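You operate a simulated robot arm through the tools that you are given. There is no shell and no other tool. Be economical: measure what you need, move in short steps, check, and stop when the job is done.

Carry out the task below with a simulated robot arm. There is one attempt and no reset: what you move stays moved.

JOB
Stack the flour packet labelled "oats" from the top of the wide bench on top of the flour packet that says "RYE". Take the ringed sack marked "beans" from the top of the wide bench and leave it on the top of the middle bench. Take the medium meal sack on the top of the wide bench and put it away on the shelf under the meal bins. Take the label labelled "wheat" from the top of the wide bench and put it on the shelf under the long table. Put the white sack from the top of the wide bench on the wall shelf over the long bench. Take the red strap and put it on the top of the grain bench. Put two of the gear wheels from the top of the grain bench on the top of the middle bench. Any order will do. Set down upright: medium meal sack.

Only the result counts: the job must be done as asked and must still hold three seconds after the hand-in. Knocking over, shifting, dropping, spilling or breaking anything else fails it.

ROBOT AND FRAMES
A 7-joint arm with a two-finger parallel gripper on a trunk, on a base that drives. Base frame: it is fixed to the floor where the robot stands at the start and does not move with it; the origin is under the middle of the robot, x ahead of it, y to its left, z up; the surface under the hand at the start is at about z = 0.85. Lengths are in m, angles in degrees, forces in N, time in s.
With the tool pointing down near the work surface it reaches from about 0.34 to 0.74 m from the robot's upright axis, wherever it stands. Its first joint turns from -143.0 to 143.0 degrees. Places, roughly: flour packet [0.75, 0, 1]; gear wheel [-1.25, -1.75, 0.75]; label [1.25, -0.75, 1]; medium meal sack [1.5, -0.75, 1]; red strap (15x20x4 cm) [-0.3, -1.7, 0.3]; ringed sack [0.75, 0, 1]; shelf under the long table [-2.4, 1.1, 0.2]; shelf under the meal bins [-0.5, -1.5, 0.3]; top of the grain bench [-1.3, -1.5, 0.8]; top of the middle bench [-0.5, 1.7, 0.8]; wall shelf over the long bench (26x270 cm) [0.88, -3.38, 1.3]; white sack [1, -1, 1]. Payload 3 kg.
The TCP is the grasp point between the finger pads, 0.03 m short of the fingertips. In the tool frame z runs along the fingers and y along their closing line. Largest opening 0.11 m; finger width 0.02, thickness 0.01; the body of the gripper, 0.048 by 0.112 m, starts 0.055 m behind the TCP.
Orientation is that of the tool frame in the base frame, as a unit quaternion [x, y, z, w]. With the fingers straight down and closing along the base's y, the tool's x points along the base's -x, its y along +y and its z along -z.

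CONTROLS
- The arm moves only by the tool send_rows. Its argument "deltas" is a list of rows, each a list of 7 numbers: the shift along the tool's x, y, z in m, then the turn, a rotation vector about the tool's x, y, z in degrees, then the gripper command, from -1 (shut) to 1 (fully open), values between in proportion. In form: [[tx, ty, tz, ax, ay, az, jaw], ...]. A call has 1 to 8 rows; each row shifts and turns the commanded pose from where the row before left it, along the tool's axes as they then stand. Rows are played at 5 a second. More than 0.05 m and 8.6 degrees between two rows, or a gripper value outside its range, and nothing of the call is played. A pose out of reach is approached as far as the arm can. The call stops where the force on the tool passes 40 N (or 10 N more than at its start, if that is more) or the arm is blocked; 0.2 s more then pass. The fingers move at their own pace (about 0.108 m/s each) and stop on an object; they squeeze with about 34 N. The grip force told is the motor's: it shows also when the fingers shut on nothing. Time passes only in rows, and 0.2 s behind the last, so rows that do not move let the fingers close. The reply holds the time, the measured pose of the TCP, the force on the tool along the base axes, the opening and the grip force, in the units named above and with some noise, with the torque about the TCP (base axes, N m) and any sound that the robot's microphone picked up, and new pictures: "pictures" is both (left out), scene, wrist or none.
- Cameras (640 x 400 px; columns grow to the right, rows downward): "scene" is now at [0.1333, 0.0398, 1.6845]; the picture's right is [0.61, -0.79, -0.00], its down [-0.70, -0.54, -0.47] and it looks along [0.37, 0.29, -0.88] (base axes); focal length 225 px, centre (320, 200). "wrist" rides on the gripper at [0.072, 0.017, -0.103] in the tool frame; the picture's right is [-0.23, 0.97, 0.00], its down [-0.76, -0.18, -0.62] and it looks along [-0.61, -0.14, 0.78] (tool axes); focal length 222 px, centre (320, 200). There is no depth. A picture from a camera that has moved, and an enlarged one, comes with that camera's place and axes in the base frame and with its lens.
- slide_trunk(by): slides the trunk up (or, below 0, down) by that many m; the arm and the scene camera ride with it, the base frame stays. It gives what a move gives, with no picture.
- base_move(legs): drives the robot by 1 to 6 legs, each [ahead, left, turn to the left] in m, m and degrees, along the robot's own axes; the way and the turn of a leg run together, so that a leg with both is an arc; at most 1.5 m and 180 degrees a leg. The arm and the cameras ride along, it lands a little off, and it stops where it bumps. It gives what a move gives, and a new picture of the scene camera.
- aim_head(pan, tilt): turns the head with the scene camera to pan (to the left, within 86 degrees either way) and tilt (down, from -29 to 69), counted from straight ahead of the robot. It gives what a move gives, and a new picture of the scene camera.
- close_up(camera, box): a new picture of the part [left, top, right, bottom] of that camera's present view, enlarged. It takes no simulated time.
- sign_off(): hands the job in; it is judged then, once.

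Work in short steps. Places have to be worked out from the pictures, the camera data and where the tool is seen: move nearer, look again, correct. Check each grasp and each placing, and mend what went wrong. You have 483 turns and 360 pictures in all, those below and enlarged ones among them. Open the gripper and draw the arm clear of the work before you hand the job in, unless the task says otherwise; then end with one line.

The tools are called after "Call:" as name(argument=value, ...) on one line, values as JSON. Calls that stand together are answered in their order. send_rows: Moves the arm, as the interface text tells. Its arguments: {"type":"object","properties":{"deltas":{"type":"array","items":{"type":"array","items":{"type":"number"}}},"pictures":{"type":"string","enum":["both","scene","wrist","none"]}},"required":["deltas"]} The other tools are called the same way: slide_trunk (by) slides the trunk up or down; base_move (legs) drives the base; aim_head (pan, tilt) turns the head that bears the scene camera; close_up (camera, box) takes an enlarged picture of a part of a camera's view; sign_off () hands the job in.

At the start:

```text
clock: 0.0
eef_pos: [0.739, -0.1787, 1.2503]
ee_rot: [0.001, 1.0, 0.0, 0.0]
ft_force: [-0.2, -0.1, -0.3]
ft_torque: [0.0, 0.04, -0.02]
width: 0.1098
grip_force: 0.1
trunk travel left (down, up): [-0.825, 0.065]
robot x, y, heading: [-0.0015, -0.0004, -0.1]
head pan, tilt: [37.8, 62.2]
```

scene: 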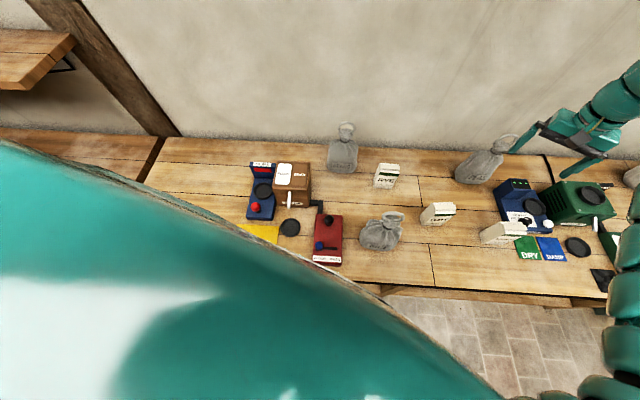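
wrist: 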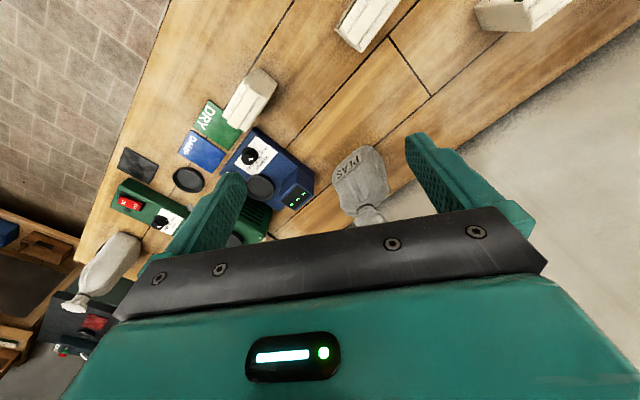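

The wide bench is ahead, with several packets and sacks. I'll look around with the head first.

Call:
aim_head(pan=0, tilt=45)

Call:
aim_head(pan=-45, tilt=40)

Call:
aim_head(pan=-86, tilt=30)

Call:
aim_head(pan=86, tilt=30)

```text
clock: 1.0
eef_pos: [0.7391, -0.1786, 1.2516]
ee_rot: [0.001, 1.0, 0.0, 0.0]
ft_force: [-1.1, 0.4, -0.1]
ft_torque: [0.01, 0.0, 0.02]
width: 0.11
grip_force: 0.1
trunk travel left (down, up): [-0.825, 0.065]
robot x, y, heading: [-0.0015, 0.0011, 0.1]
head pan, tilt: [0.0, 45.0]
camera scene: at [0.164, 0.0006, 1.7065], right [0.0, -1.0, 0.0], down [-0.71, 0.0, -0.71], along [0.71, 0.0, -0.71], focal length 225 px, centre (320, 200)
```

scene: 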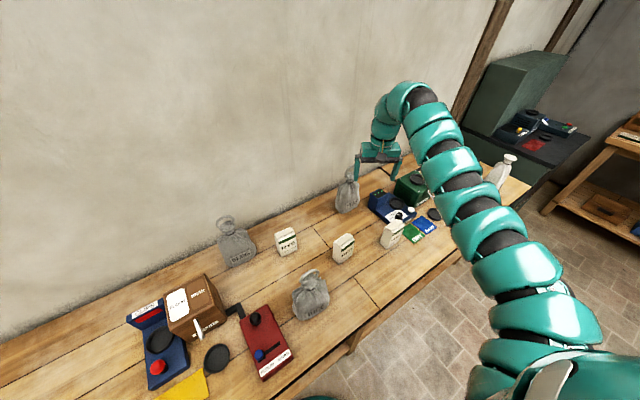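

```text
clock: 2.2
eef_pos: [0.7385, -0.179, 1.2506]
ee_rot: [0.001, 1.0, -0.001, 0.0]
ft_force: [1.0, 0.7, -0.2]
ft_torque: [0.0, -0.02, 0.02]
width: 0.1101
grip_force: 0.0
trunk travel left (down, up): [-0.825, 0.065]
robot x, y, heading: [0.0008, -0.0014, -0.1]
head pan, tilt: [-45.0, 40.0]
camera scene: at [0.1428, -0.0595, 1.7137], right [-0.71, -0.71, 0.0], down [-0.46, 0.45, -0.77], along [0.54, -0.54, -0.64], focal length 225 px, centre (320, 200)
```

scene: 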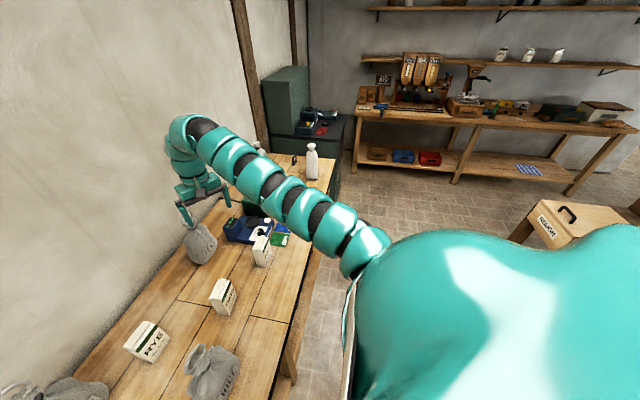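

```text
clock: 3.2
eef_pos: [0.7405, -0.179, 1.2523]
ee_rot: [0.0, 1.0, 0.0, -0.001]
ft_force: [0.0, 0.6, 1.0]
ft_torque: [0.0, -0.01, 0.0]
width: 0.1099
grip_force: 0.0
trunk travel left (down, up): [-0.825, 0.065]
robot x, y, heading: [-0.0039, -0.0005, 0.0]
head pan, tilt: [-85.9, 30.0]
camera scene: at [0.0891, -0.0897, 1.7291], right [-1.0, -0.07, 0.0], down [-0.04, 0.5, -0.87], along [0.06, -0.86, -0.5], focal length 225 px, centre (320, 200)
```

scene: 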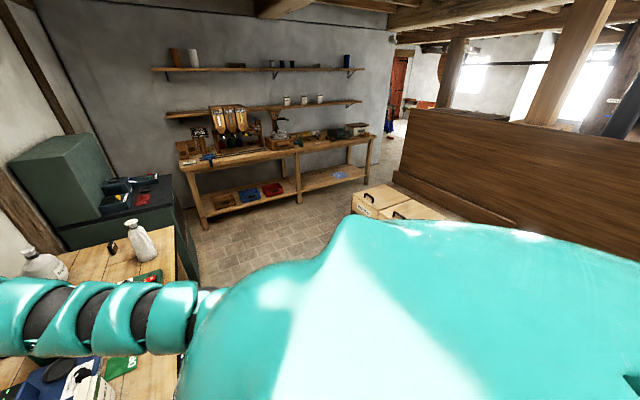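

```text
clock: 5.8
eef_pos: [0.7388, -0.1786, 1.2519]
ee_rot: [0.0, 1.0, 0.001, 0.0]
ft_force: [0.0, -0.4, 0.2]
ft_torque: [0.01, 0.02, -0.01]
width: 0.1101
grip_force: 0.1
trunk travel left (down, up): [-0.825, 0.065]
robot x, y, heading: [0.0015, 0.0016, -0.1]
head pan, tilt: [85.9, 30.0]
camera scene: at [0.0891, 0.0907, 1.7291], right [1.0, -0.07, 0.0], down [-0.04, -0.5, -0.87], along [0.06, 0.86, -0.5], focal length 225 px, centre (320, 200)
```

scene: 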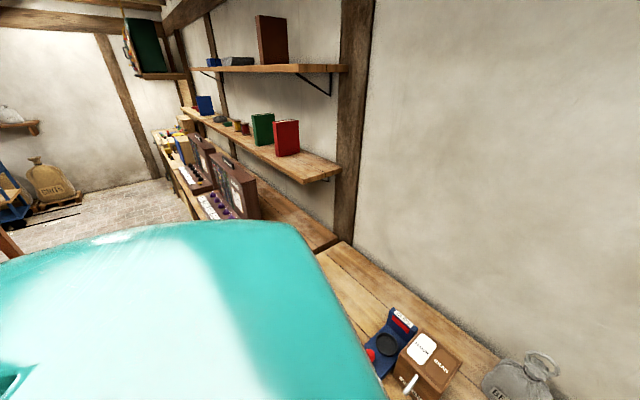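

Next, close-ups of the wide bench to read the labels.

Call:
aim_head(pan=0, tilt=55)

Call:
close_up(camera="scene", box=[200, 80, 420, 220])

Call:
close_up(camera="scene", box=[340, 60, 540, 185])

```text
clock: 7.4
eef_pos: [0.7394, -0.1798, 1.2522]
ee_rot: [0.001, 1.0, 0.0, 0.0]
ft_force: [0.4, 0.7, -0.8]
ft_torque: [-0.04, -0.03, 0.02]
width: 0.1101
grip_force: 0.1
trunk travel left (down, up): [-0.825, 0.065]
robot x, y, heading: [-0.0008, -0.002, -0.0]
head pan, tilt: [0.0, 55.0]
camera scene: at [0.1548, 0.0006, 1.6931], right [0.0, -1.0, 0.0], down [-0.82, 0.0, -0.57], along [0.57, 0.0, -0.82], focal length 225 px, centre (320, 200)
```

scene: 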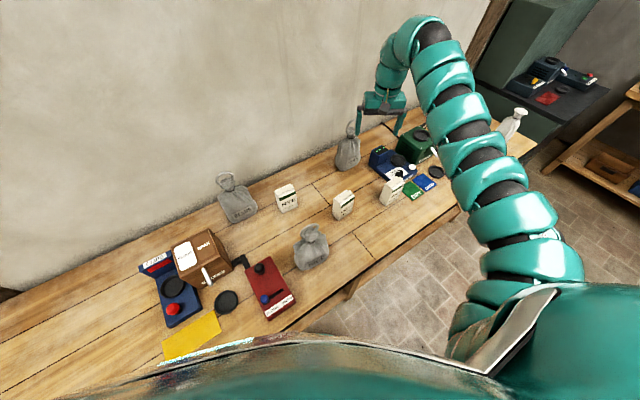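

```text
2.86 times, centred on (310, 150) of scene
camera zoom: at [0.1548, 0.0006, 1.6931], right [0.0, -1.0, 0.0], down [-0.82, 0.0, -0.57], along [0.57, 0.0, -0.82], focal length 643 px, centre (349, 343)
```

zoom: 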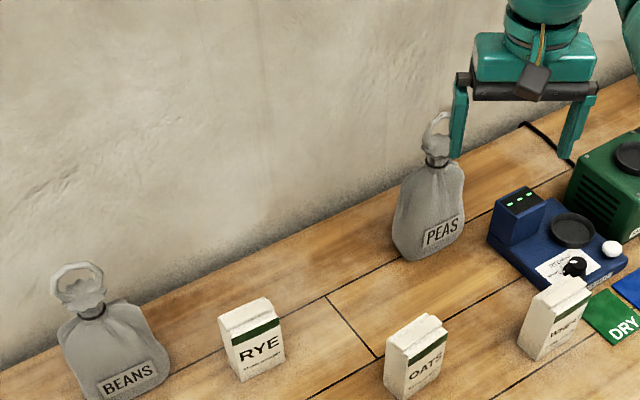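

```text
3.20 times, centred on (440, 122) of scene
camera zoom: at [0.1548, 0.0006, 1.6931], right [0.0, -1.0, 0.0], down [-0.82, 0.0, -0.57], along [0.57, 0.0, -0.82], focal length 720 px, centre (-64, 448)
```

zoom: 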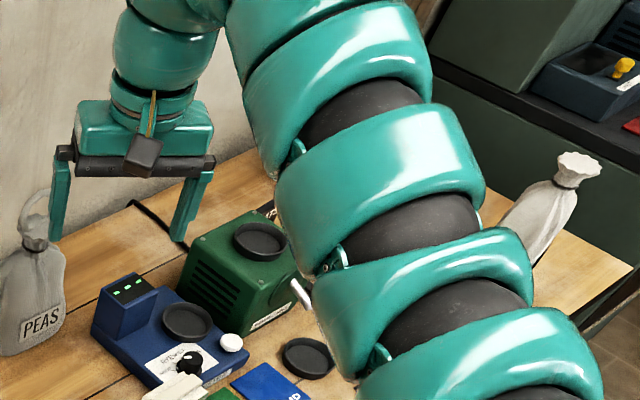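

I can read RYE, OATS, BEANS and PEAS. The bench looks to be turned about 28° from my heading. I'll draw the arm in first, then turn to face the bench square on.

Call:
send_rows(deltas=[[0.05, 0, 0, 0, 0, 0, 1], [0.05, 0, 0, 0, 0, 0, 1], [0.05, 0, 0, 0, 0, 0, 1], [0.05, 0, 0, 0, 0, 0, 1], [0.05, 0, 0, 0, 0, 0, 1], [0.05, 0, 0, 0, 0, 0, 1]], pictures="none")

Call:
base_move(legs=[[0, 0, 28]])

```text
clock: 8.8
eef_pos: [0.6994, -0.1779, 1.252]
ee_rot: [0.001, 1.0, -0.001, 0.0]
ft_force: [-0.1, -0.6, 0.2]
ft_torque: [-0.01, 0.0, -0.01]
width: 0.1099
grip_force: 0.1
out of reach, approached as far as the arm can: row 1, 2, 3, 4, 5, 6
trunk travel left (down, up): [-0.825, 0.065]
robot x, y, heading: [0.0002, 0.0026, -0.3]
head pan, tilt: [0.0, 55.0]
```

```text
clock: 10.6
eef_pos: [0.7041, 0.1566, 1.2512]
ee_rot: [-0.23, 0.973, 0.0, 0.0]
ft_force: [-0.5, 0.4, -0.7]
ft_torque: [0.0, -0.02, -0.03]
width: 0.1102
grip_force: 0.1
trunk travel left (down, up): [-0.825, 0.065]
robot x, y, heading: [-0.0015, 0.0018, 26.8]
head pan, tilt: [0.0, 55.0]
camera scene: at [0.1385, 0.0696, 1.6931], right [0.45, -0.89, 0.0], down [-0.73, -0.37, -0.57], along [0.51, 0.26, -0.82], focal length 225 px, centre (320, 200)
```

scene: 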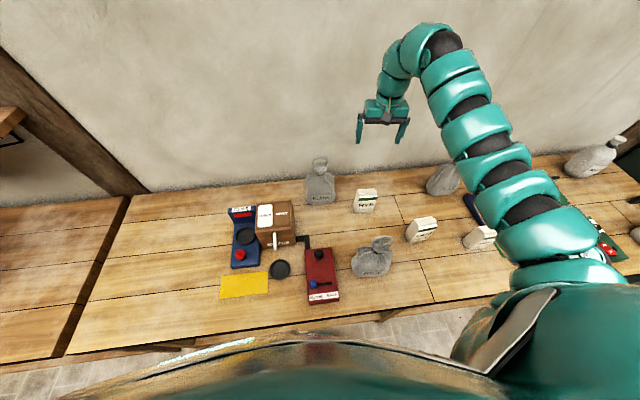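

The bench normal points at about 32°. I'll turn to 32° and slide right along the bench, which brings OATS and RYE within reach.

Call:
base_move(legs=[[0, 0, 5.5], [0, -0.35, 0]])

Call:
close_up(camera="scene", box=[160, 120, 400, 270])

```text
clock: 13.4
eef_pos: [0.874, -0.0747, 1.2526]
ee_rot: [-0.279, 0.96, 0.0, 0.0]
ft_force: [0.9, 1.1, 0.1]
ft_torque: [0.02, 0.03, -0.04]
width: 0.1099
grip_force: 0.1
trunk travel left (down, up): [-0.825, 0.065]
robot x, y, heading: [0.1897, -0.2966, 32.3]
head pan, tilt: [0.0, 55.0]
camera scene: at [0.32, -0.2172, 1.6931], right [0.54, -0.84, 0.0], down [-0.69, -0.44, -0.57], along [0.48, 0.31, -0.82], focal length 225 px, centre (320, 200)
```

scene: 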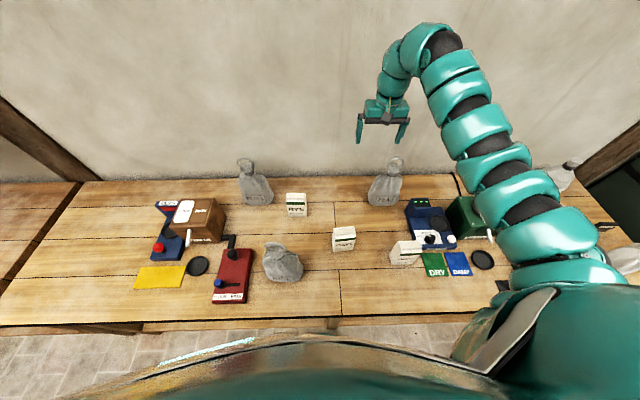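

```text
2.67 times, centred on (280, 195) of scene
camera zoom: at [0.32, -0.2172, 1.6931], right [0.54, -0.84, 0.0], down [-0.69, -0.44, -0.57], along [0.48, 0.31, -0.82], focal length 600 px, centre (427, 213)
```

zoom: 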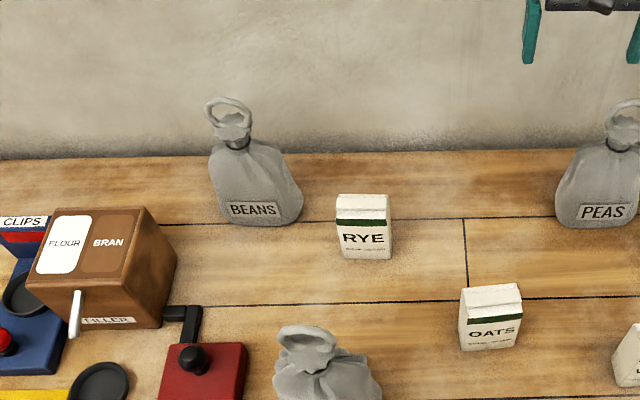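

Heading is now square to the bench. OATS is at about 0.53 ahead and 0.09 right, RYE at about 0.68 ahead and 0.10 left. I'll bring the gripper over OATS.

Call:
send_rows(deltas=[[0.02, 0.02, 0.04, 0, 0, 0, 1], [0.02, 0.02, 0.04, 0, 0, 0, 1], [0.03, 0.02, 0.02, 0, 0, 0, 1], [0.04, 0.02, 0.0, 0, 0, 0, 1], [0.04, 0.0, 0, 0, 0, 0, 1], [0.02, 0.0, 0, 0, 0, 0, 1]])

```text
clock: 14.8
eef_pos: [0.8721, -0.0749, 1.2461]
ee_rot: [-0.275, 0.961, 0.0, -0.001]
ft_force: [0.2, 0.2, -0.1]
ft_torque: [0.03, 0.03, 0.03]
width: 0.1102
grip_force: 0.1
out of reach, approached as far as the arm can: row 1, 2, 3, 4, 5, 6
trunk travel left (down, up): [-0.825, 0.065]
robot x, y, heading: [0.1882, -0.3013, 32.6]
head pan, tilt: [0.0, 55.0]
camera scene: at [0.3196, -0.2165, 1.6931], right [0.54, -0.84, 0.0], down [-0.69, -0.44, -0.57], along [0.48, 0.31, -0.82], focal length 225 px, centre (320, 200)
camera wrist: at [0.8002, -0.0989, 1.3473], right [-0.32, 0.95, 0.0], down [0.74, 0.25, 0.62], along [0.59, 0.2, -0.78], focal length 222 px, centre (320, 200)
```

scene: 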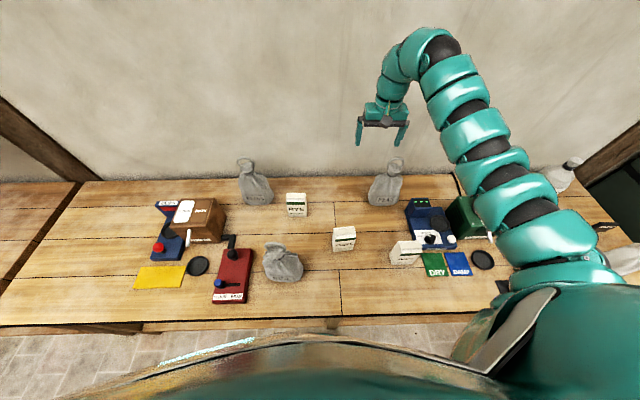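
wrist: 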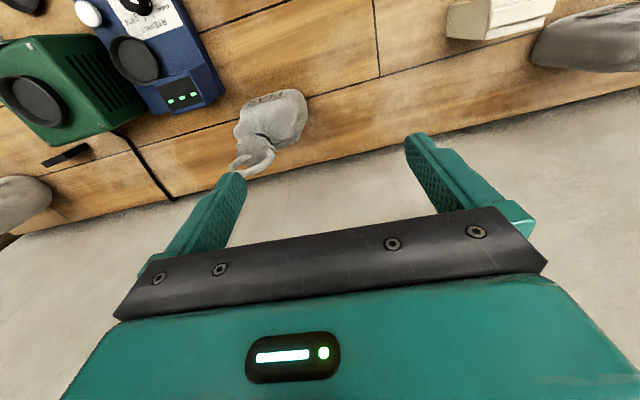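

The rows were rejected as out of reach. I'll test with one straight-down row to see how the commanded pose behaves.

Call:
send_rows(deltas=[[0, 0, 0.05, 0, 0, 0, 1], [0, 0, 0.05, 0, 0, 0, 1]], pictures="none")

```text
clock: 15.4
eef_pos: [0.8708, -0.0746, 1.245]
ee_rot: [-0.275, 0.961, 0.0, -0.002]
ft_force: [1.0, 0.2, 1.1]
ft_torque: [-0.02, -0.04, 0.02]
width: 0.1099
grip_force: 0.1
out of reach, approached as far as the arm can: row 1, 2
trunk travel left (down, up): [-0.825, 0.065]
robot x, y, heading: [0.1925, -0.3001, 32.1]
head pan, tilt: [0.0, 55.0]
```

Call:
send_rows(deltas=[[-0.03, 0, 0.0, 0, 0, 0, 1]], pictures="none")

Call:
slide_trunk(by=-0.1)

```text
clock: 15.8
eef_pos: [0.8963, -0.0574, 1.2454]
ee_rot: [-0.278, 0.961, 0.0, 0.0]
ft_force: [-0.5, 0.1, 0.6]
ft_torque: [-0.01, 0.03, 0.01]
width: 0.1099
grip_force: 0.1
trunk travel left (down, up): [-0.825, 0.065]
robot x, y, heading: [0.1893, -0.3003, 32.4]
head pan, tilt: [0.0, 55.0]
```

```text
clock: 17.1
eef_pos: [0.8941, -0.0589, 1.1465]
ee_rot: [-0.279, 0.96, 0.0, 0.0]
ft_force: [0.3, 0.2, 0.4]
ft_torque: [0.0, 0.0, -0.01]
width: 0.11
grip_force: 0.1
trunk travel left (down, up): [-0.725, 0.165]
robot x, y, heading: [0.1925, -0.2988, 32.5]
head pan, tilt: [0.0, 55.0]
```

The command resets to the reached pose, so the arm sits on an inner reach boundary. I'll move left, away from PEAS, then try going down and inward.

Call:
send_rows(deltas=[[0, 0.05, 0.0, 0, 0, 0, 1], [0, 0.05, 0.0, 0, 0, 0, 1], [0, 0, 0.05, 0, 0, 0, 1]])

```text
clock: 17.9
eef_pos: [0.8484, 0.025, 1.096]
ee_rot: [-0.279, 0.96, 0.001, 0.0]
ft_force: [1.0, 0.5, -0.6]
ft_torque: [0.01, 0.01, -0.01]
width: 0.1101
grip_force: 0.0
trunk travel left (down, up): [-0.725, 0.165]
robot x, y, heading: [0.1842, -0.3001, 32.5]
head pan, tilt: [0.0, 55.0]
camera scene: at [0.3209, -0.2168, 1.5929], right [0.54, -0.84, 0.0], down [-0.69, -0.44, -0.57], along [0.48, 0.31, -0.82], focal length 225 px, centre (320, 200)
camera wrist: at [0.7766, 0.0017, 1.1973], right [-0.33, 0.94, 0.0], down [0.74, 0.26, 0.62], along [0.59, 0.21, -0.78], focal length 222 px, centre (320, 200)
```

scene: 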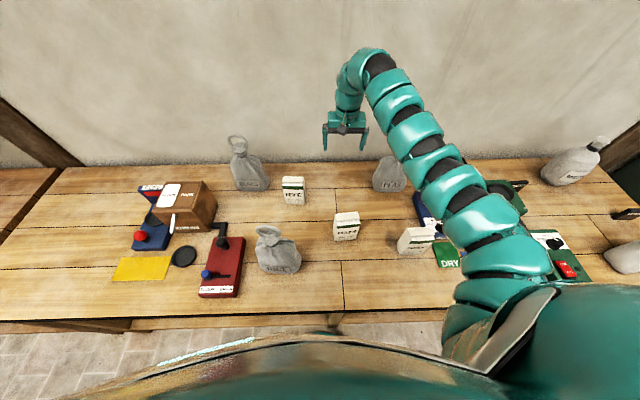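
wrist: 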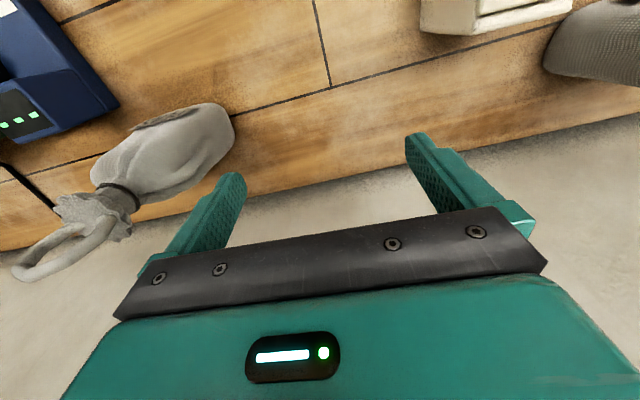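

Downward works. I'll raise the trunk so the arm works lower relative to the shoulder, then come inward.

Call:
slide_trunk(by=0.1)

Call:
send_rows(deltas=[[0, -0.0, 0.05, 0, 0, 0, 1], [0.05, 0.0, 0.0, 0, 0, 0, 1], [0.05, 0, 0.0, 0, 0, 0, 1], [0.05, 0, 0.0, 0, 0, 0, 1]])

```text
clock: 19.2
eef_pos: [0.8463, 0.0259, 1.1966]
ee_rot: [-0.279, 0.96, 0.0, 0.0]
ft_force: [0.3, 0.9, 1.0]
ft_torque: [0.0, 0.02, 0.01]
width: 0.1102
grip_force: 0.2
trunk travel left (down, up): [-0.825, 0.065]
robot x, y, heading: [0.189, -0.2965, 32.5]
head pan, tilt: [0.0, 55.0]
```

```text
clock: 20.2
eef_pos: [0.8288, 0.0157, 1.1447]
ee_rot: [-0.279, 0.96, 0.0, 0.0]
ft_force: [0.6, -0.8, 0.0]
ft_torque: [0.02, -0.02, -0.02]
width: 0.1101
grip_force: 0.0
out of reach, approached as far as the arm can: row 2, 3, 4
trunk travel left (down, up): [-0.825, 0.065]
robot x, y, heading: [0.1861, -0.2993, 32.3]
head pan, tilt: [0.0, 55.0]
camera scene: at [0.3188, -0.2168, 1.6932], right [0.54, -0.84, 0.0], down [-0.69, -0.44, -0.57], along [0.48, 0.31, -0.82], focal length 225 px, centre (320, 200)
camera wrist: at [0.7581, -0.0095, 1.2465], right [-0.33, 0.94, 0.0], down [0.74, 0.26, 0.62], along [0.59, 0.21, -0.78], focal length 222 px, centre (320, 200)
```

scene: 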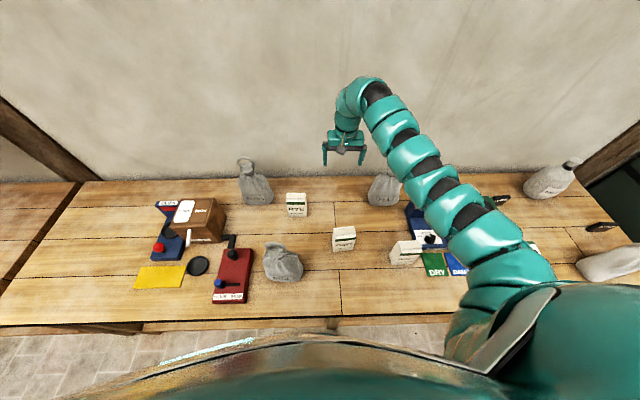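
wrist: 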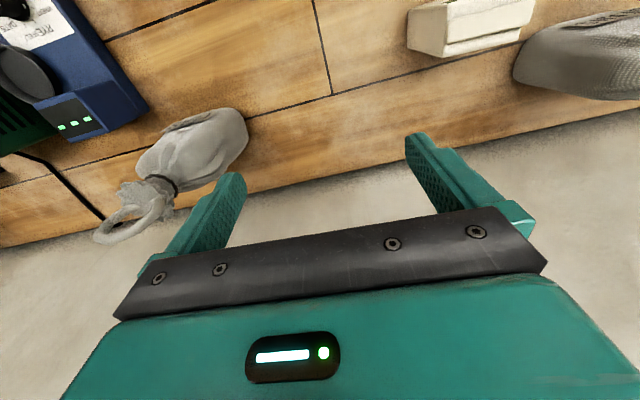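

Call:
send_rows(deltas=[[0, 0.0, 0.04, 0, 0, 0, 1], [0.03, 0.0, 0.03, 0, 0, 0, 1], [0.04, 0, 0.0, 0, 0, 0, 1], [0.04, 0, 0.0, 0, 0, 0, 1], [0.04, 0, 0.0, 0, 0, 0, 1]], pictures="none")

```text
clock: 21.4
eef_pos: [0.7645, -0.0155, 1.023]
ee_rot: [-0.278, 0.96, 0.0, 0.002]
ft_force: [-0.1, -0.1, 0.1]
ft_torque: [-0.01, 0.01, 0.02]
width: 0.1101
grip_force: 0.0
out of reach, approached as far as the arm can: row 2, 3, 4, 5
trunk travel left (down, up): [-0.825, 0.065]
robot x, y, heading: [0.1856, -0.3001, 32.4]
head pan, tilt: [0.0, 55.0]
```

The inner limit shrinks as the hand gets lower relative to the shoulder. I'll raise the trunk fully, back the base off slightly, and lower the hand toward OATS. The hand also needs a 90° turn so the jaws close across the packet's thickness.

Call:
slide_trunk(by=0.065)

Call:
base_move(legs=[[-0.04, 0, 0]])

Call:
send_rows(deltas=[[0, 0, 0, 0, 0, 8.5, 1], [0, 0, 0, 0, 0, 8.5, 1], [0, 0, 0, 0, 0, 8.5, 1], [0, 0, 0, 0, 0, 8.5, 1], [0, 0, 0, 0, 0, 8.5, 1]])

```text
clock: 22.5
eef_pos: [0.7645, -0.0146, 1.0877]
ee_rot: [-0.279, 0.96, 0.0, 0.001]
ft_force: [0.5, 1.0, 0.3]
ft_torque: [0.01, 0.0, 0.02]
width: 0.1101
grip_force: 0.0
trunk travel left (down, up): [-0.89, 0.0]
robot x, y, heading: [0.1906, -0.2981, 32.4]
head pan, tilt: [0.0, 55.0]
```

```text
clock: 23.4
eef_pos: [0.7309, -0.036, 1.0884]
ee_rot: [-0.279, 0.96, 0.0, 0.002]
ft_force: [-0.9, 0.3, -0.7]
ft_torque: [0.03, -0.05, -0.02]
width: 0.1101
grip_force: 0.1
trunk travel left (down, up): [-0.89, 0.0]
robot x, y, heading: [0.1565, -0.3213, 32.5]
head pan, tilt: [0.0, 55.0]
camera scene: at [0.2838, -0.2389, 1.7583], right [0.54, -0.84, 0.0], down [-0.69, -0.44, -0.57], along [0.48, 0.31, -0.82], focal length 225 px, centre (320, 200)
```

scene: 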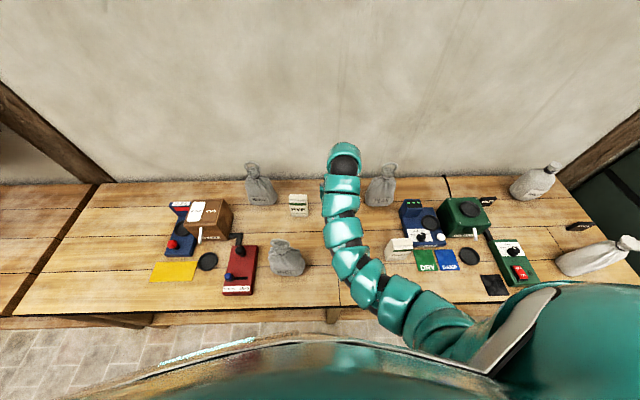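

```text
clock: 24.6
eef_pos: [0.7322, -0.0355, 1.0891]
ee_rot: [0.089, 0.996, 0.0, 0.001]
ft_force: [0.4, 0.3, -0.6]
ft_torque: [-0.01, 0.04, -0.02]
width: 0.1099
grip_force: 0.1
trunk travel left (down, up): [-0.89, 0.0]
robot x, y, heading: [0.151, -0.3225, 32.7]
head pan, tilt: [0.0, 55.0]
camera scene: at [0.2865, -0.2372, 1.758], right [0.54, -0.84, 0.0], down [-0.69, -0.44, -0.57], along [0.48, 0.31, -0.82], focal length 225 px, centre (320, 200)
camera wrist: at [0.663, -0.0054, 1.1899], right [0.4, 0.92, 0.0], down [0.72, -0.31, 0.62], along [0.57, -0.25, -0.78], focal length 222 px, centre (320, 200)
```

scene: 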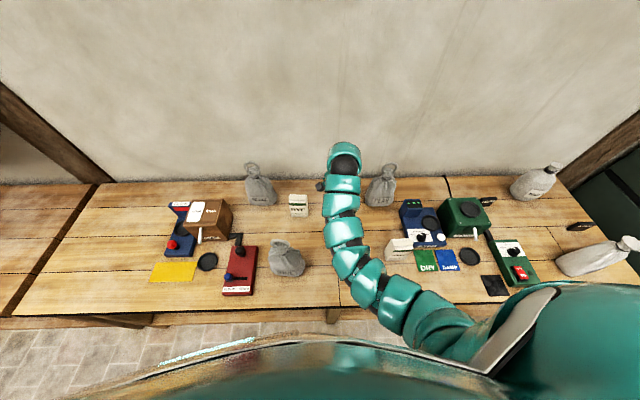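
wrist: 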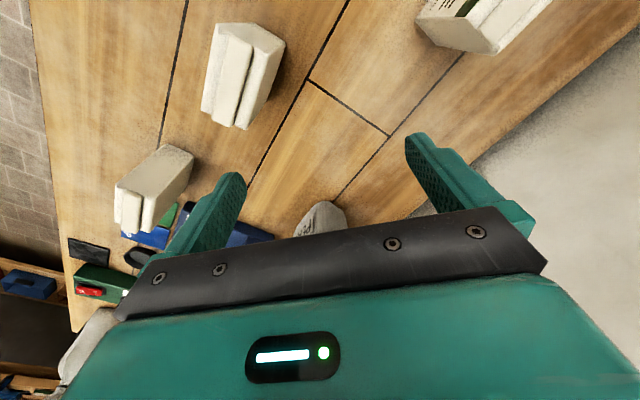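

Call:
close_up(camera="wrist", box=[150, 0, 342, 120])

```text
3.33 times, centred on (246, 60) of wrist
camera zoom: at [0.663, -0.0054, 1.1899], right [0.4, 0.92, 0.0], down [0.72, -0.31, 0.62], along [0.57, -0.25, -0.78], focal length 740 px, centre (567, 667)
```

zoom: 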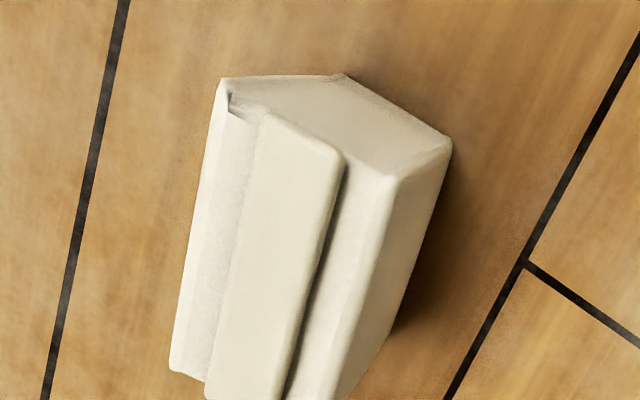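

OATS has its top centre at about (0.670, -0.099) with its thin axis at about 39°. I'll rotate the hand to match and move over it.

Call:
send_rows(deltas=[[0, 0, 0, 0, 0, 8.2, 1], [0, 0, 0, 0, 0, 8.2, 1], [0, 0, 0, 0, 0, 8.2, 1], [0, 0, 0, 0, 0, 8.2, 1], [0, 0, 0, 0, 0, 8.2, 1], [0, -0.04, 0.02, 0, 0, 0, 1], [-0.01, -0.048, 0.02, 0, 0, 0, 1]])

```text
refused: row 7 steps farther than a row can; nothing moved
```

Call:
send_rows(deltas=[[0, 0, 0, 0, 0, 8.2, 1], [0, 0, 0, 0, 0, 8.2, 1], [0, 0, 0, 0, 0, 8.2, 1], [0, 0, 0, 0, 0, 8.2, 1], [0, 0, 0, 0, 0, 8.2, 1], [0, -0.04, 0.02, 0, 0, 0, 1], [-0.01, -0.04, 0.02, 0, 0, 0, 1]])

```text
clock: 26.2
eef_pos: [0.6775, -0.0961, 1.0493]
ee_rot: [0.432, 0.902, 0.001, 0.001]
ft_force: [0.4, -0.2, 0.3]
ft_torque: [0.01, -0.01, 0.04]
width: 0.1101
grip_force: 0.0
trunk travel left (down, up): [-0.89, 0.0]
robot x, y, heading: [0.1563, -0.3198, 32.7]
head pan, tilt: [0.0, 55.0]
camera scene: at [0.2861, -0.2386, 1.7582], right [0.54, -0.84, 0.0], down [-0.69, -0.44, -0.57], along [0.48, 0.31, -0.82], focal length 225 px, centre (320, 200)
camera wrist: at [0.6439, -0.0296, 1.1508], right [0.9, 0.43, 0.0], down [0.34, -0.71, 0.62], along [0.27, -0.56, -0.78], focal length 222 px, centre (320, 200)
```

scene: 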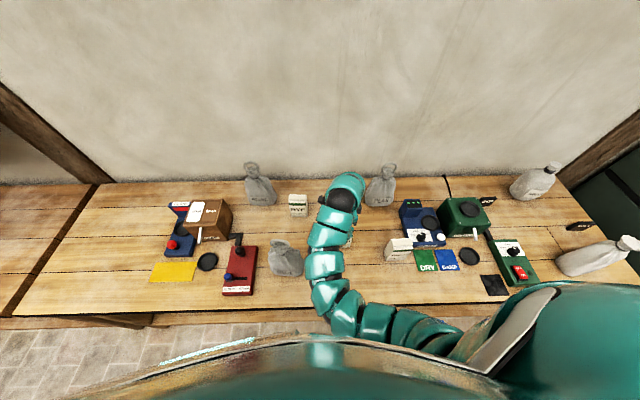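
wrist: 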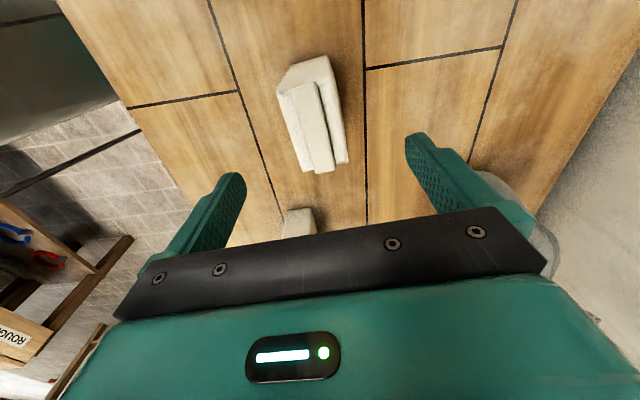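

The packet sits centred under the TCP and aligned with the jaws. I'll descend to z≈0.92.

Call:
send_rows(deltas=[[0, -0.007, 0.045, 0, 0, 0, 1], [0, 0, 0.045, 0, 0, 0, 1], [0, 0, 0.038, 0, 0, 0, 1]])

```text
clock: 27.0
eef_pos: [0.6705, -0.0949, 0.9211]
ee_rot: [0.431, 0.902, 0.002, 0.001]
ft_force: [-1.7, 0.2, 0.1]
ft_torque: [0.02, 0.03, 0.0]
width: 0.1101
grip_force: 0.0
trunk travel left (down, up): [-0.89, 0.0]
robot x, y, heading: [0.1542, -0.3197, 32.5]
head pan, tilt: [0.0, 55.0]
camera scene: at [0.2863, -0.2375, 1.7581], right [0.54, -0.84, 0.0], down [-0.69, -0.44, -0.57], along [0.48, 0.31, -0.82], focal length 225 px, centre (320, 200)
camera wrist: at [0.6373, -0.0278, 1.0238], right [0.9, 0.43, 0.0], down [0.34, -0.71, 0.62], along [0.27, -0.56, -0.78], focal length 222 px, centre (320, 200)
```

scene: 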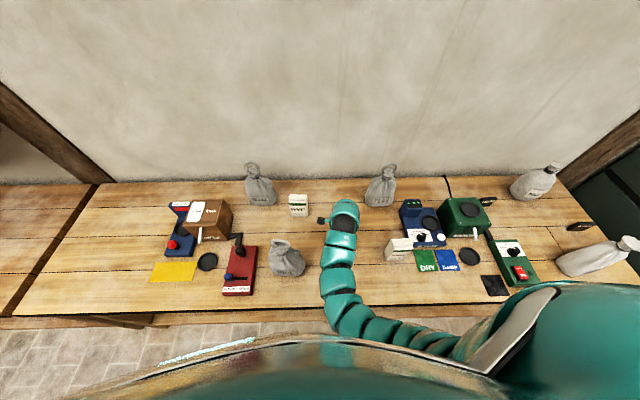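
wrist: 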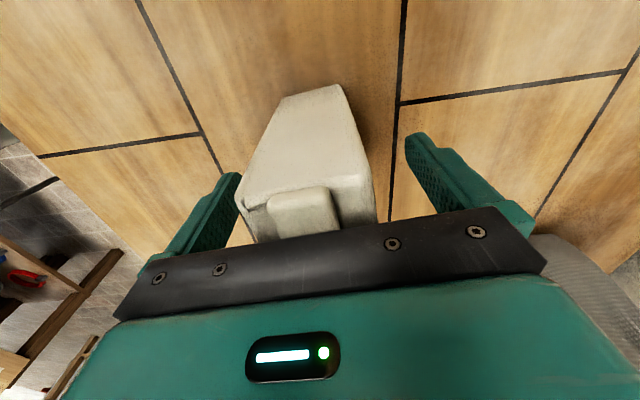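

The packet is between the fingers, so I'll close.

Call:
send_rows(deltas=[[0, 0, 0, 0, 0, 0, -1], [0, 0, 0, 0, 0, 0, -1], [0, 0, 0, 0, 0, 0, -1], [0, 0, 0, 0, 0, 0, -1]], pictures="wrist")

```text
clock: 28.0
eef_pos: [0.671, -0.0954, 0.9218]
ee_rot: [0.431, 0.902, 0.002, 0.0]
ft_force: [0.9, 1.0, 0.0]
ft_torque: [0.08, 0.0, -0.04]
width: 0.052
grip_force: 34.2
trunk travel left (down, up): [-0.89, 0.0]
robot x, y, heading: [0.1543, -0.3201, 32.6]
head pan, tilt: [0.0, 55.0]
camera wrist: at [0.6376, -0.0276, 1.0244], right [0.9, 0.43, 0.0], down [0.34, -0.7, 0.62], along [0.27, -0.56, -0.78], focal length 222 px, centre (320, 200)
```

wrist: 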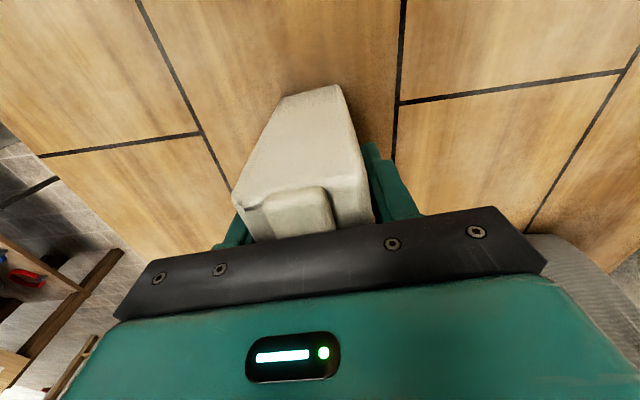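

Gripped at 0.052 m wide. I'll lift it and zoom in on RYE.

Call:
send_rows(deltas=[[0, 0, -0.04, 0, 0, 0, -1], [0, 0, -0.04, 0, 0, 0, -1], [0, 0, -0.04, 0, 0, 0, -1]], pictures="wrist")

Call:
close_up(camera="scene", box=[230, 155, 390, 255])

```text
clock: 28.8
eef_pos: [0.6668, -0.0968, 1.0424]
ee_rot: [0.431, 0.903, 0.0, 0.002]
ft_force: [-0.3, 0.5, -3.8]
ft_torque: [0.05, -0.01, 0.01]
width: 0.052
grip_force: 34.5
trunk travel left (down, up): [-0.89, 0.0]
robot x, y, heading: [0.1538, -0.3201, 32.5]
head pan, tilt: [0.0, 55.0]
camera wrist: at [0.6343, -0.0295, 1.1436], right [0.9, 0.44, 0.0], down [0.34, -0.7, 0.62], along [0.27, -0.56, -0.78], focal length 222 px, centre (320, 200)
```

wrist: 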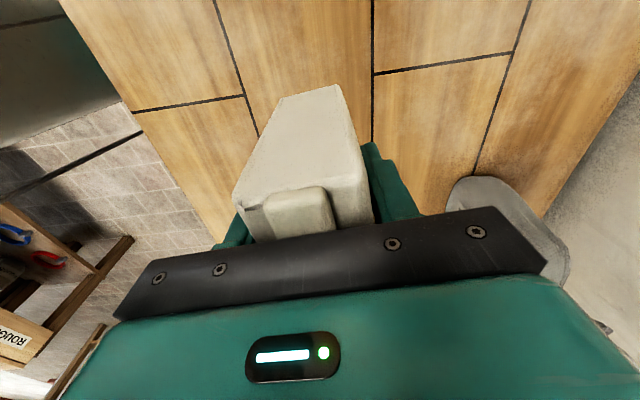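

```text
4.00 times, centred on (310, 205) of scene
camera zoom: at [0.2858, -0.237, 1.7581], right [0.54, -0.84, 0.0], down [-0.69, -0.44, -0.57], along [0.48, 0.31, -0.82], focal length 900 px, centre (360, 180)
```

zoom: 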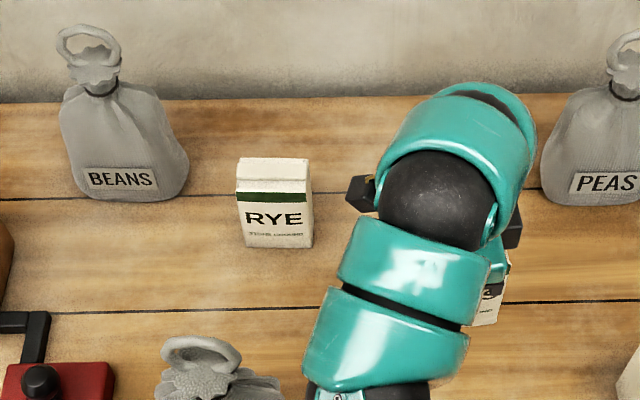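

RYE's base centre is at about (0.711, 0.147), yaw about 32.5°, top at about 0.955. I'll rotate 6.5°, go forward, then left over it.

Call:
send_rows(deltas=[[0, 0.03, -0.02, 0, 0, 6.5, -1], [0, 0.045, -0.02, 0, 0, 0, -1], [0, 0.045, 0, 0, 0, 0, -1], [0, 0.048, 0, 0, 0, 0, -1], [0.045, 0, 0, 0, 0, 0, -1], [0.045, 0, 0, 0, 0, 0, -1], [0.045, 0, 0, 0, 0, 0, -1], [0.045, 0, 0, 0, 0, 0, -1]])

Call:
close_up(camera="scene", box=[230, 135, 390, 235])

```text
clock: 30.6
eef_pos: [0.7125, 0.1439, 1.0807]
ee_rot: [0.483, 0.876, 0.0, 0.001]
ft_force: [0.8, 0.6, -2.8]
ft_torque: [-0.04, 0.02, 0.01]
width: 0.0521
grip_force: 34.1
trunk travel left (down, up): [-0.89, 0.0]
robot x, y, heading: [0.1558, -0.3213, 32.6]
head pan, tilt: [0.0, 55.0]
camera scene: at [0.286, -0.2355, 1.758], right [0.54, -0.84, 0.0], down [-0.69, -0.44, -0.57], along [0.48, 0.31, -0.82], focal length 225 px, centre (320, 200)
camera wrist: at [0.6875, 0.2136, 1.1822], right [0.94, 0.33, 0.0], down [0.26, -0.74, 0.62], along [0.21, -0.59, -0.78], focal length 222 px, centre (320, 200)
```

scene: 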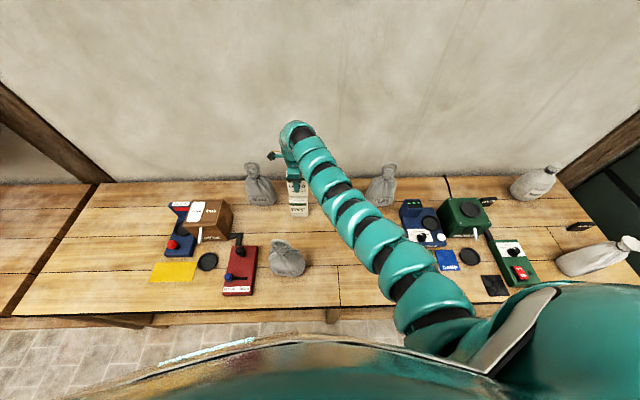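
wrist: 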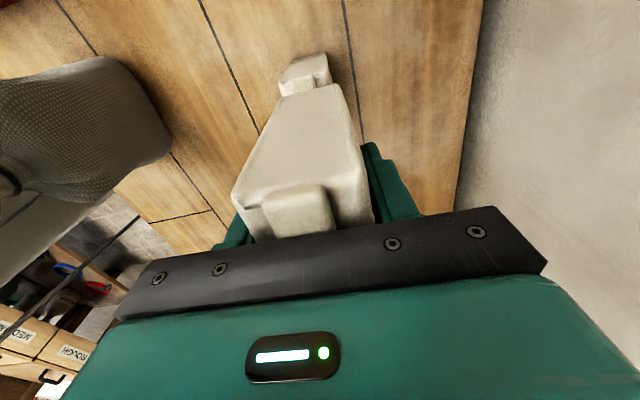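

```text
4.00 times, centred on (310, 185) of scene
camera zoom: at [0.286, -0.2355, 1.758], right [0.54, -0.84, 0.0], down [-0.69, -0.44, -0.57], along [0.48, 0.31, -0.82], focal length 900 px, centre (360, 260)
```

zoom: 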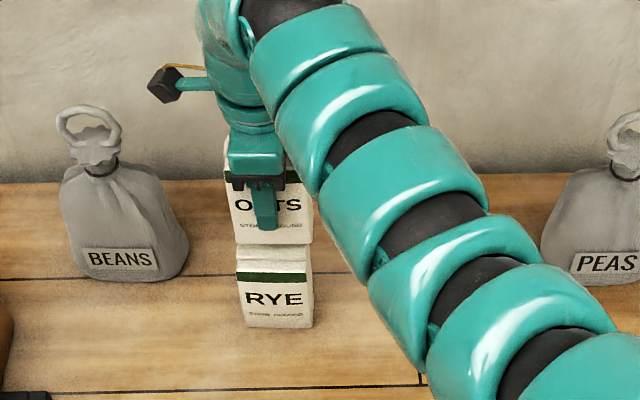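

The alignment looks good. I'll lower gradually until contact.

Call:
send_rows(deltas=[[0.003, 0, 0.025, 0, 0, 0, -1], [0, 0, 0.015, 0, 0, 0, -1], [0, 0, 0.006, 0, 0, 0, -1], [0, 0, 0.005, 0, 0, 0, -1]], pictures="wrist")

Call:
close_up(camera="scene", box=[230, 135, 390, 235])

```text
clock: 31.6
eef_pos: [0.7116, 0.1482, 1.0349]
ee_rot: [0.482, 0.876, 0.005, 0.002]
ft_force: [-4.1, -5.9, 16.6]
ft_torque: [-0.66, 0.67, 0.14]
width: 0.0518
grip_force: 34.4
trunk travel left (down, up): [-0.89, 0.0]
robot x, y, heading: [0.1559, -0.3211, 32.5]
head pan, tilt: [0.0, 55.0]
stopped in row 4: the force on the tool passed its limit at 45 N (the readings are from after the stop); the commanded pose is now the measured one
camera wrist: at [0.6852, 0.2182, 1.1374], right [0.94, 0.33, 0.01], down [0.25, -0.74, 0.62], along [0.21, -0.58, -0.78], focal length 222 px, centre (320, 200)
```

wrist: 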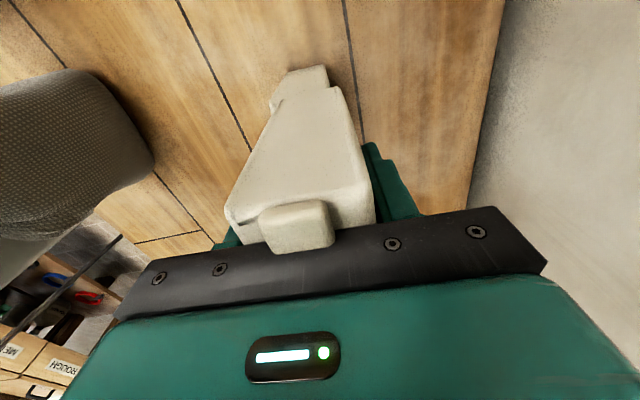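

```text
4.00 times, centred on (310, 185) of scene
camera zoom: at [0.2838, -0.2402, 1.7583], right [0.54, -0.84, 0.0], down [-0.69, -0.44, -0.58], along [0.48, 0.31, -0.82], focal length 900 px, centre (360, 260)
```

zoom: 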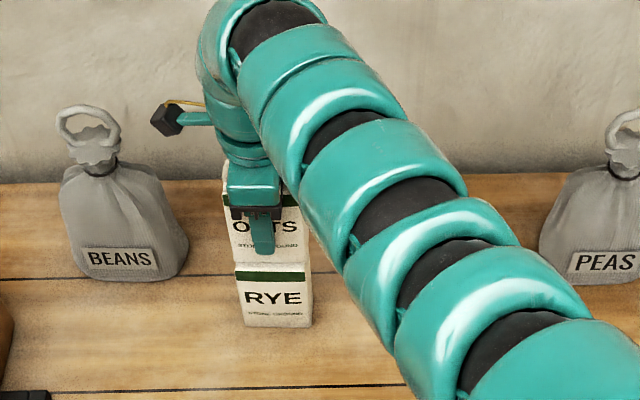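

Contact made and OATS is resting on RYE. I'll ease up 1 mm and open gently.

Call:
send_rows(deltas=[[0, 0, -0.001, 0, 0, 0, -1], [0, 0, 0, 0, 0, 0, 0.1], [0, 0, 0, 0, 0, 0, 0.4], [0, 0, 0, 0, 0, 0, 0.8], [0, 0, 0, 0, 0, 0, 0.8]], pictures="wrist")

Call:
close_up(camera="scene", box=[230, 135, 390, 235])

```text
clock: 32.8
eef_pos: [0.7121, 0.1485, 1.0357]
ee_rot: [0.482, 0.876, 0.005, 0.002]
ft_force: [0.4, 0.7, 19.1]
ft_torque: [-0.3, 0.4, 0.0]
width: 0.099
grip_force: 0.0
trunk travel left (down, up): [-0.89, 0.0]
robot x, y, heading: [0.1548, -0.3211, 32.4]
head pan, tilt: [0.0, 55.0]
camera wrist: at [0.6859, 0.2187, 1.1374], right [0.94, 0.33, 0.01], down [0.25, -0.74, 0.62], along [0.21, -0.58, -0.78], focal length 222 px, centre (320, 200)
```

wrist: 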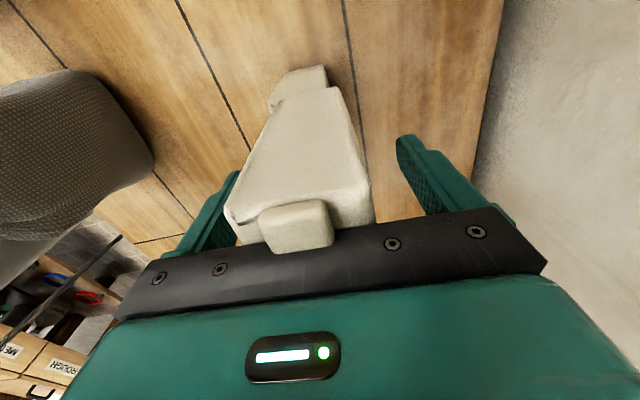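

```text
4.00 times, centred on (310, 185) of scene
camera zoom: at [0.2843, -0.2389, 1.7584], right [0.54, -0.84, 0.0], down [-0.69, -0.44, -0.57], along [0.48, 0.31, -0.82], focal length 900 px, centre (360, 260)
```

zoom: 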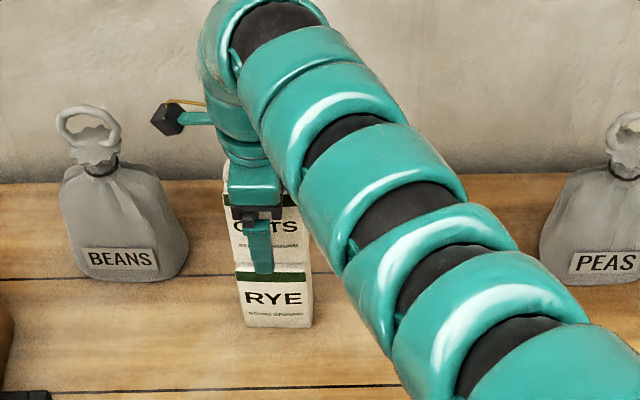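

The palm is still pressing on the packet top at 19 N. I'll lift straight up.

Call:
send_rows(deltas=[[0, 0, -0.01, 0, 0, 0, 0.9], [0, 0, -0.03, 0, 0, 0, 0.9], [0, 0, -0.04, 0, 0, 0, 0.9], [0, 0, -0.04, 0, 0, 0, 0.9]])

Call:
close_up(camera="scene", box=[230, 135, 390, 235])

```text
clock: 33.8
eef_pos: [0.7107, 0.1496, 1.1542]
ee_rot: [0.481, 0.877, 0.004, 0.002]
ft_force: [-0.3, 0.7, 0.4]
ft_torque: [0.05, -0.01, -0.01]
width: 0.1045
grip_force: 0.2
trunk travel left (down, up): [-0.89, 0.0]
robot x, y, heading: [0.1529, -0.3216, 32.4]
head pan, tilt: [0.0, 55.0]
camera scene: at [0.2854, -0.2376, 1.7582], right [0.54, -0.84, 0.0], down [-0.69, -0.44, -0.57], along [0.48, 0.31, -0.82], focal length 225 px, centre (320, 200)
camera wrist: at [0.6844, 0.22, 1.257], right [0.94, 0.33, 0.01], down [0.25, -0.74, 0.62], along [0.21, -0.59, -0.78], focal length 222 px, centre (320, 200)
```

scene: 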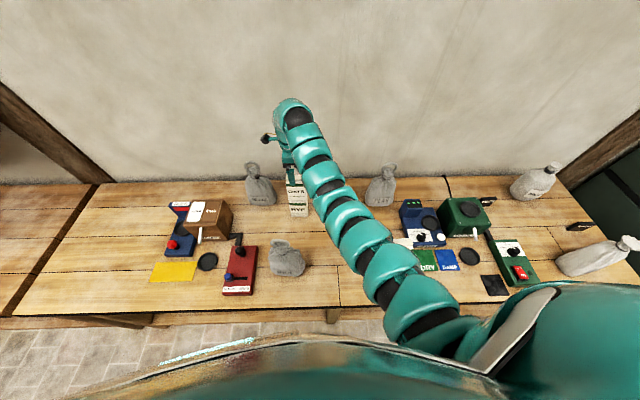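
wrist: 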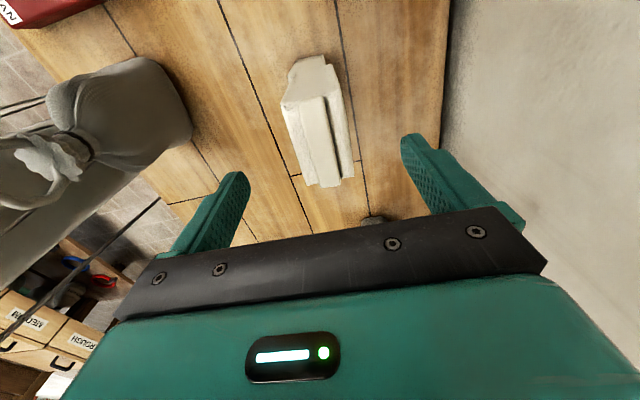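

```text
4.00 times, centred on (310, 185) of scene
camera zoom: at [0.2854, -0.2376, 1.7582], right [0.54, -0.84, 0.0], down [-0.69, -0.44, -0.57], along [0.48, 0.31, -0.82], focal length 900 px, centre (360, 260)
```

zoom: 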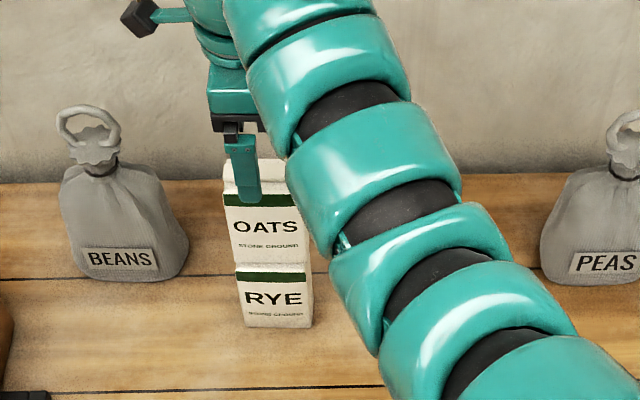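

The OATS-on-RYE stack stands. Next is BEANS at about (0.675, 0.341), with its ring top at about 1.11. I'll raise the hand and move the base left and slightly forward.

Call:
send_rows(deltas=[[0, 0, -0.04, 0, 0, 0, 0.9], [0, 0, -0.04, 0, 0, 0, 0.9]], pictures="none")

Call:
base_move(legs=[[0, 0.2, 0], [0.05, 0, 0]])

Call:
close_up(camera="scene", box=[230, 115, 390, 215])

Call:
close_up(camera="wrist", box=[0, 0, 640, 400])

```text
clock: 34.4
eef_pos: [0.7095, 0.1483, 1.2341]
ee_rot: [0.482, 0.876, 0.004, 0.002]
ft_force: [-0.2, 0.2, 0.2]
ft_torque: [0.01, -0.03, 0.01]
width: 0.1045
grip_force: 0.1
trunk travel left (down, up): [-0.89, 0.0]
robot x, y, heading: [0.1566, -0.3223, 32.6]
head pan, tilt: [0.0, 55.0]
```

```text
clock: 36.5
eef_pos: [0.6449, 0.346, 1.2319]
ee_rot: [0.481, 0.876, 0.002, 0.001]
ft_force: [-0.4, -0.2, 0.4]
ft_torque: [-0.05, 0.01, -0.02]
width: 0.1047
grip_force: 0.1
trunk travel left (down, up): [-0.89, 0.0]
robot x, y, heading: [0.0886, -0.1284, 32.7]
head pan, tilt: [0.0, 55.0]
camera scene: at [0.2219, -0.0387, 1.7578], right [0.54, -0.84, 0.0], down [-0.69, -0.44, -0.57], along [0.48, 0.31, -0.82], focal length 225 px, centre (320, 200)
```

scene: 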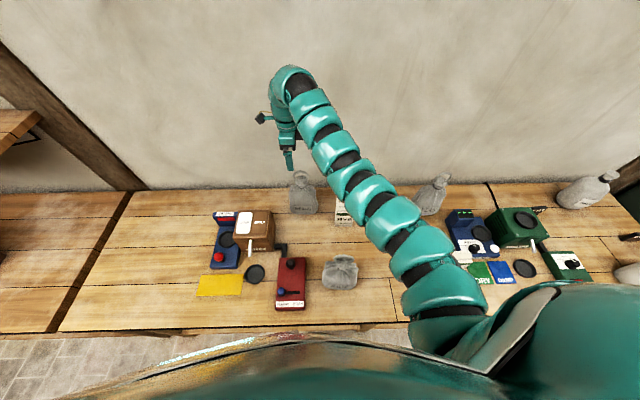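

```text
4.00 times, centred on (310, 165) of scene
camera zoom: at [0.2219, -0.0387, 1.7578], right [0.54, -0.84, 0.0], down [-0.69, -0.44, -0.57], along [0.48, 0.31, -0.82], focal length 900 px, centre (360, 340)
```

zoom: 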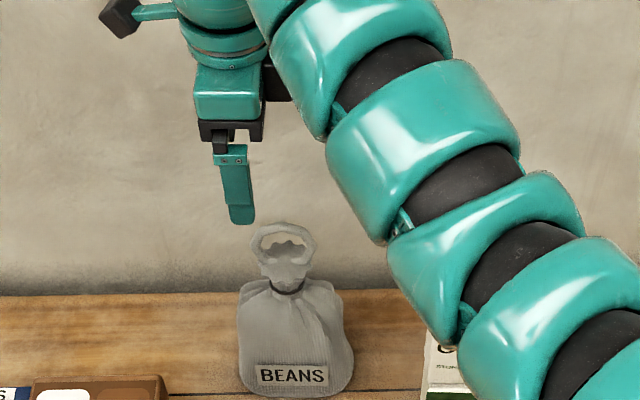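

```text
1.00 times, centred on (320, 200) of wrist (not enlarged: the box is as wide or as high as the picture)
camera zoom: at [0.6197, 0.4163, 1.3339], right [0.94, 0.33, 0.01], down [0.25, -0.74, 0.62], along [0.21, -0.59, -0.78], focal length 222 px, centre (320, 200)
```

zoom: 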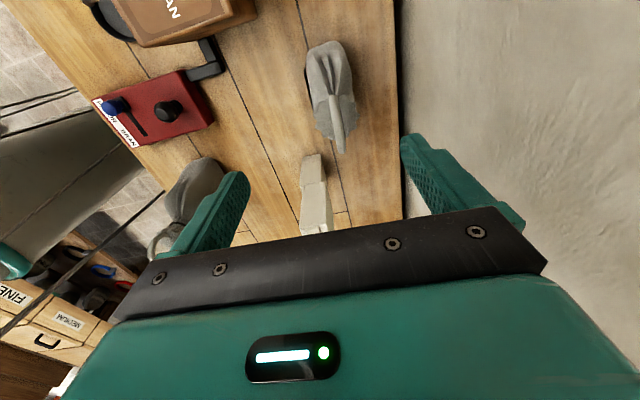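

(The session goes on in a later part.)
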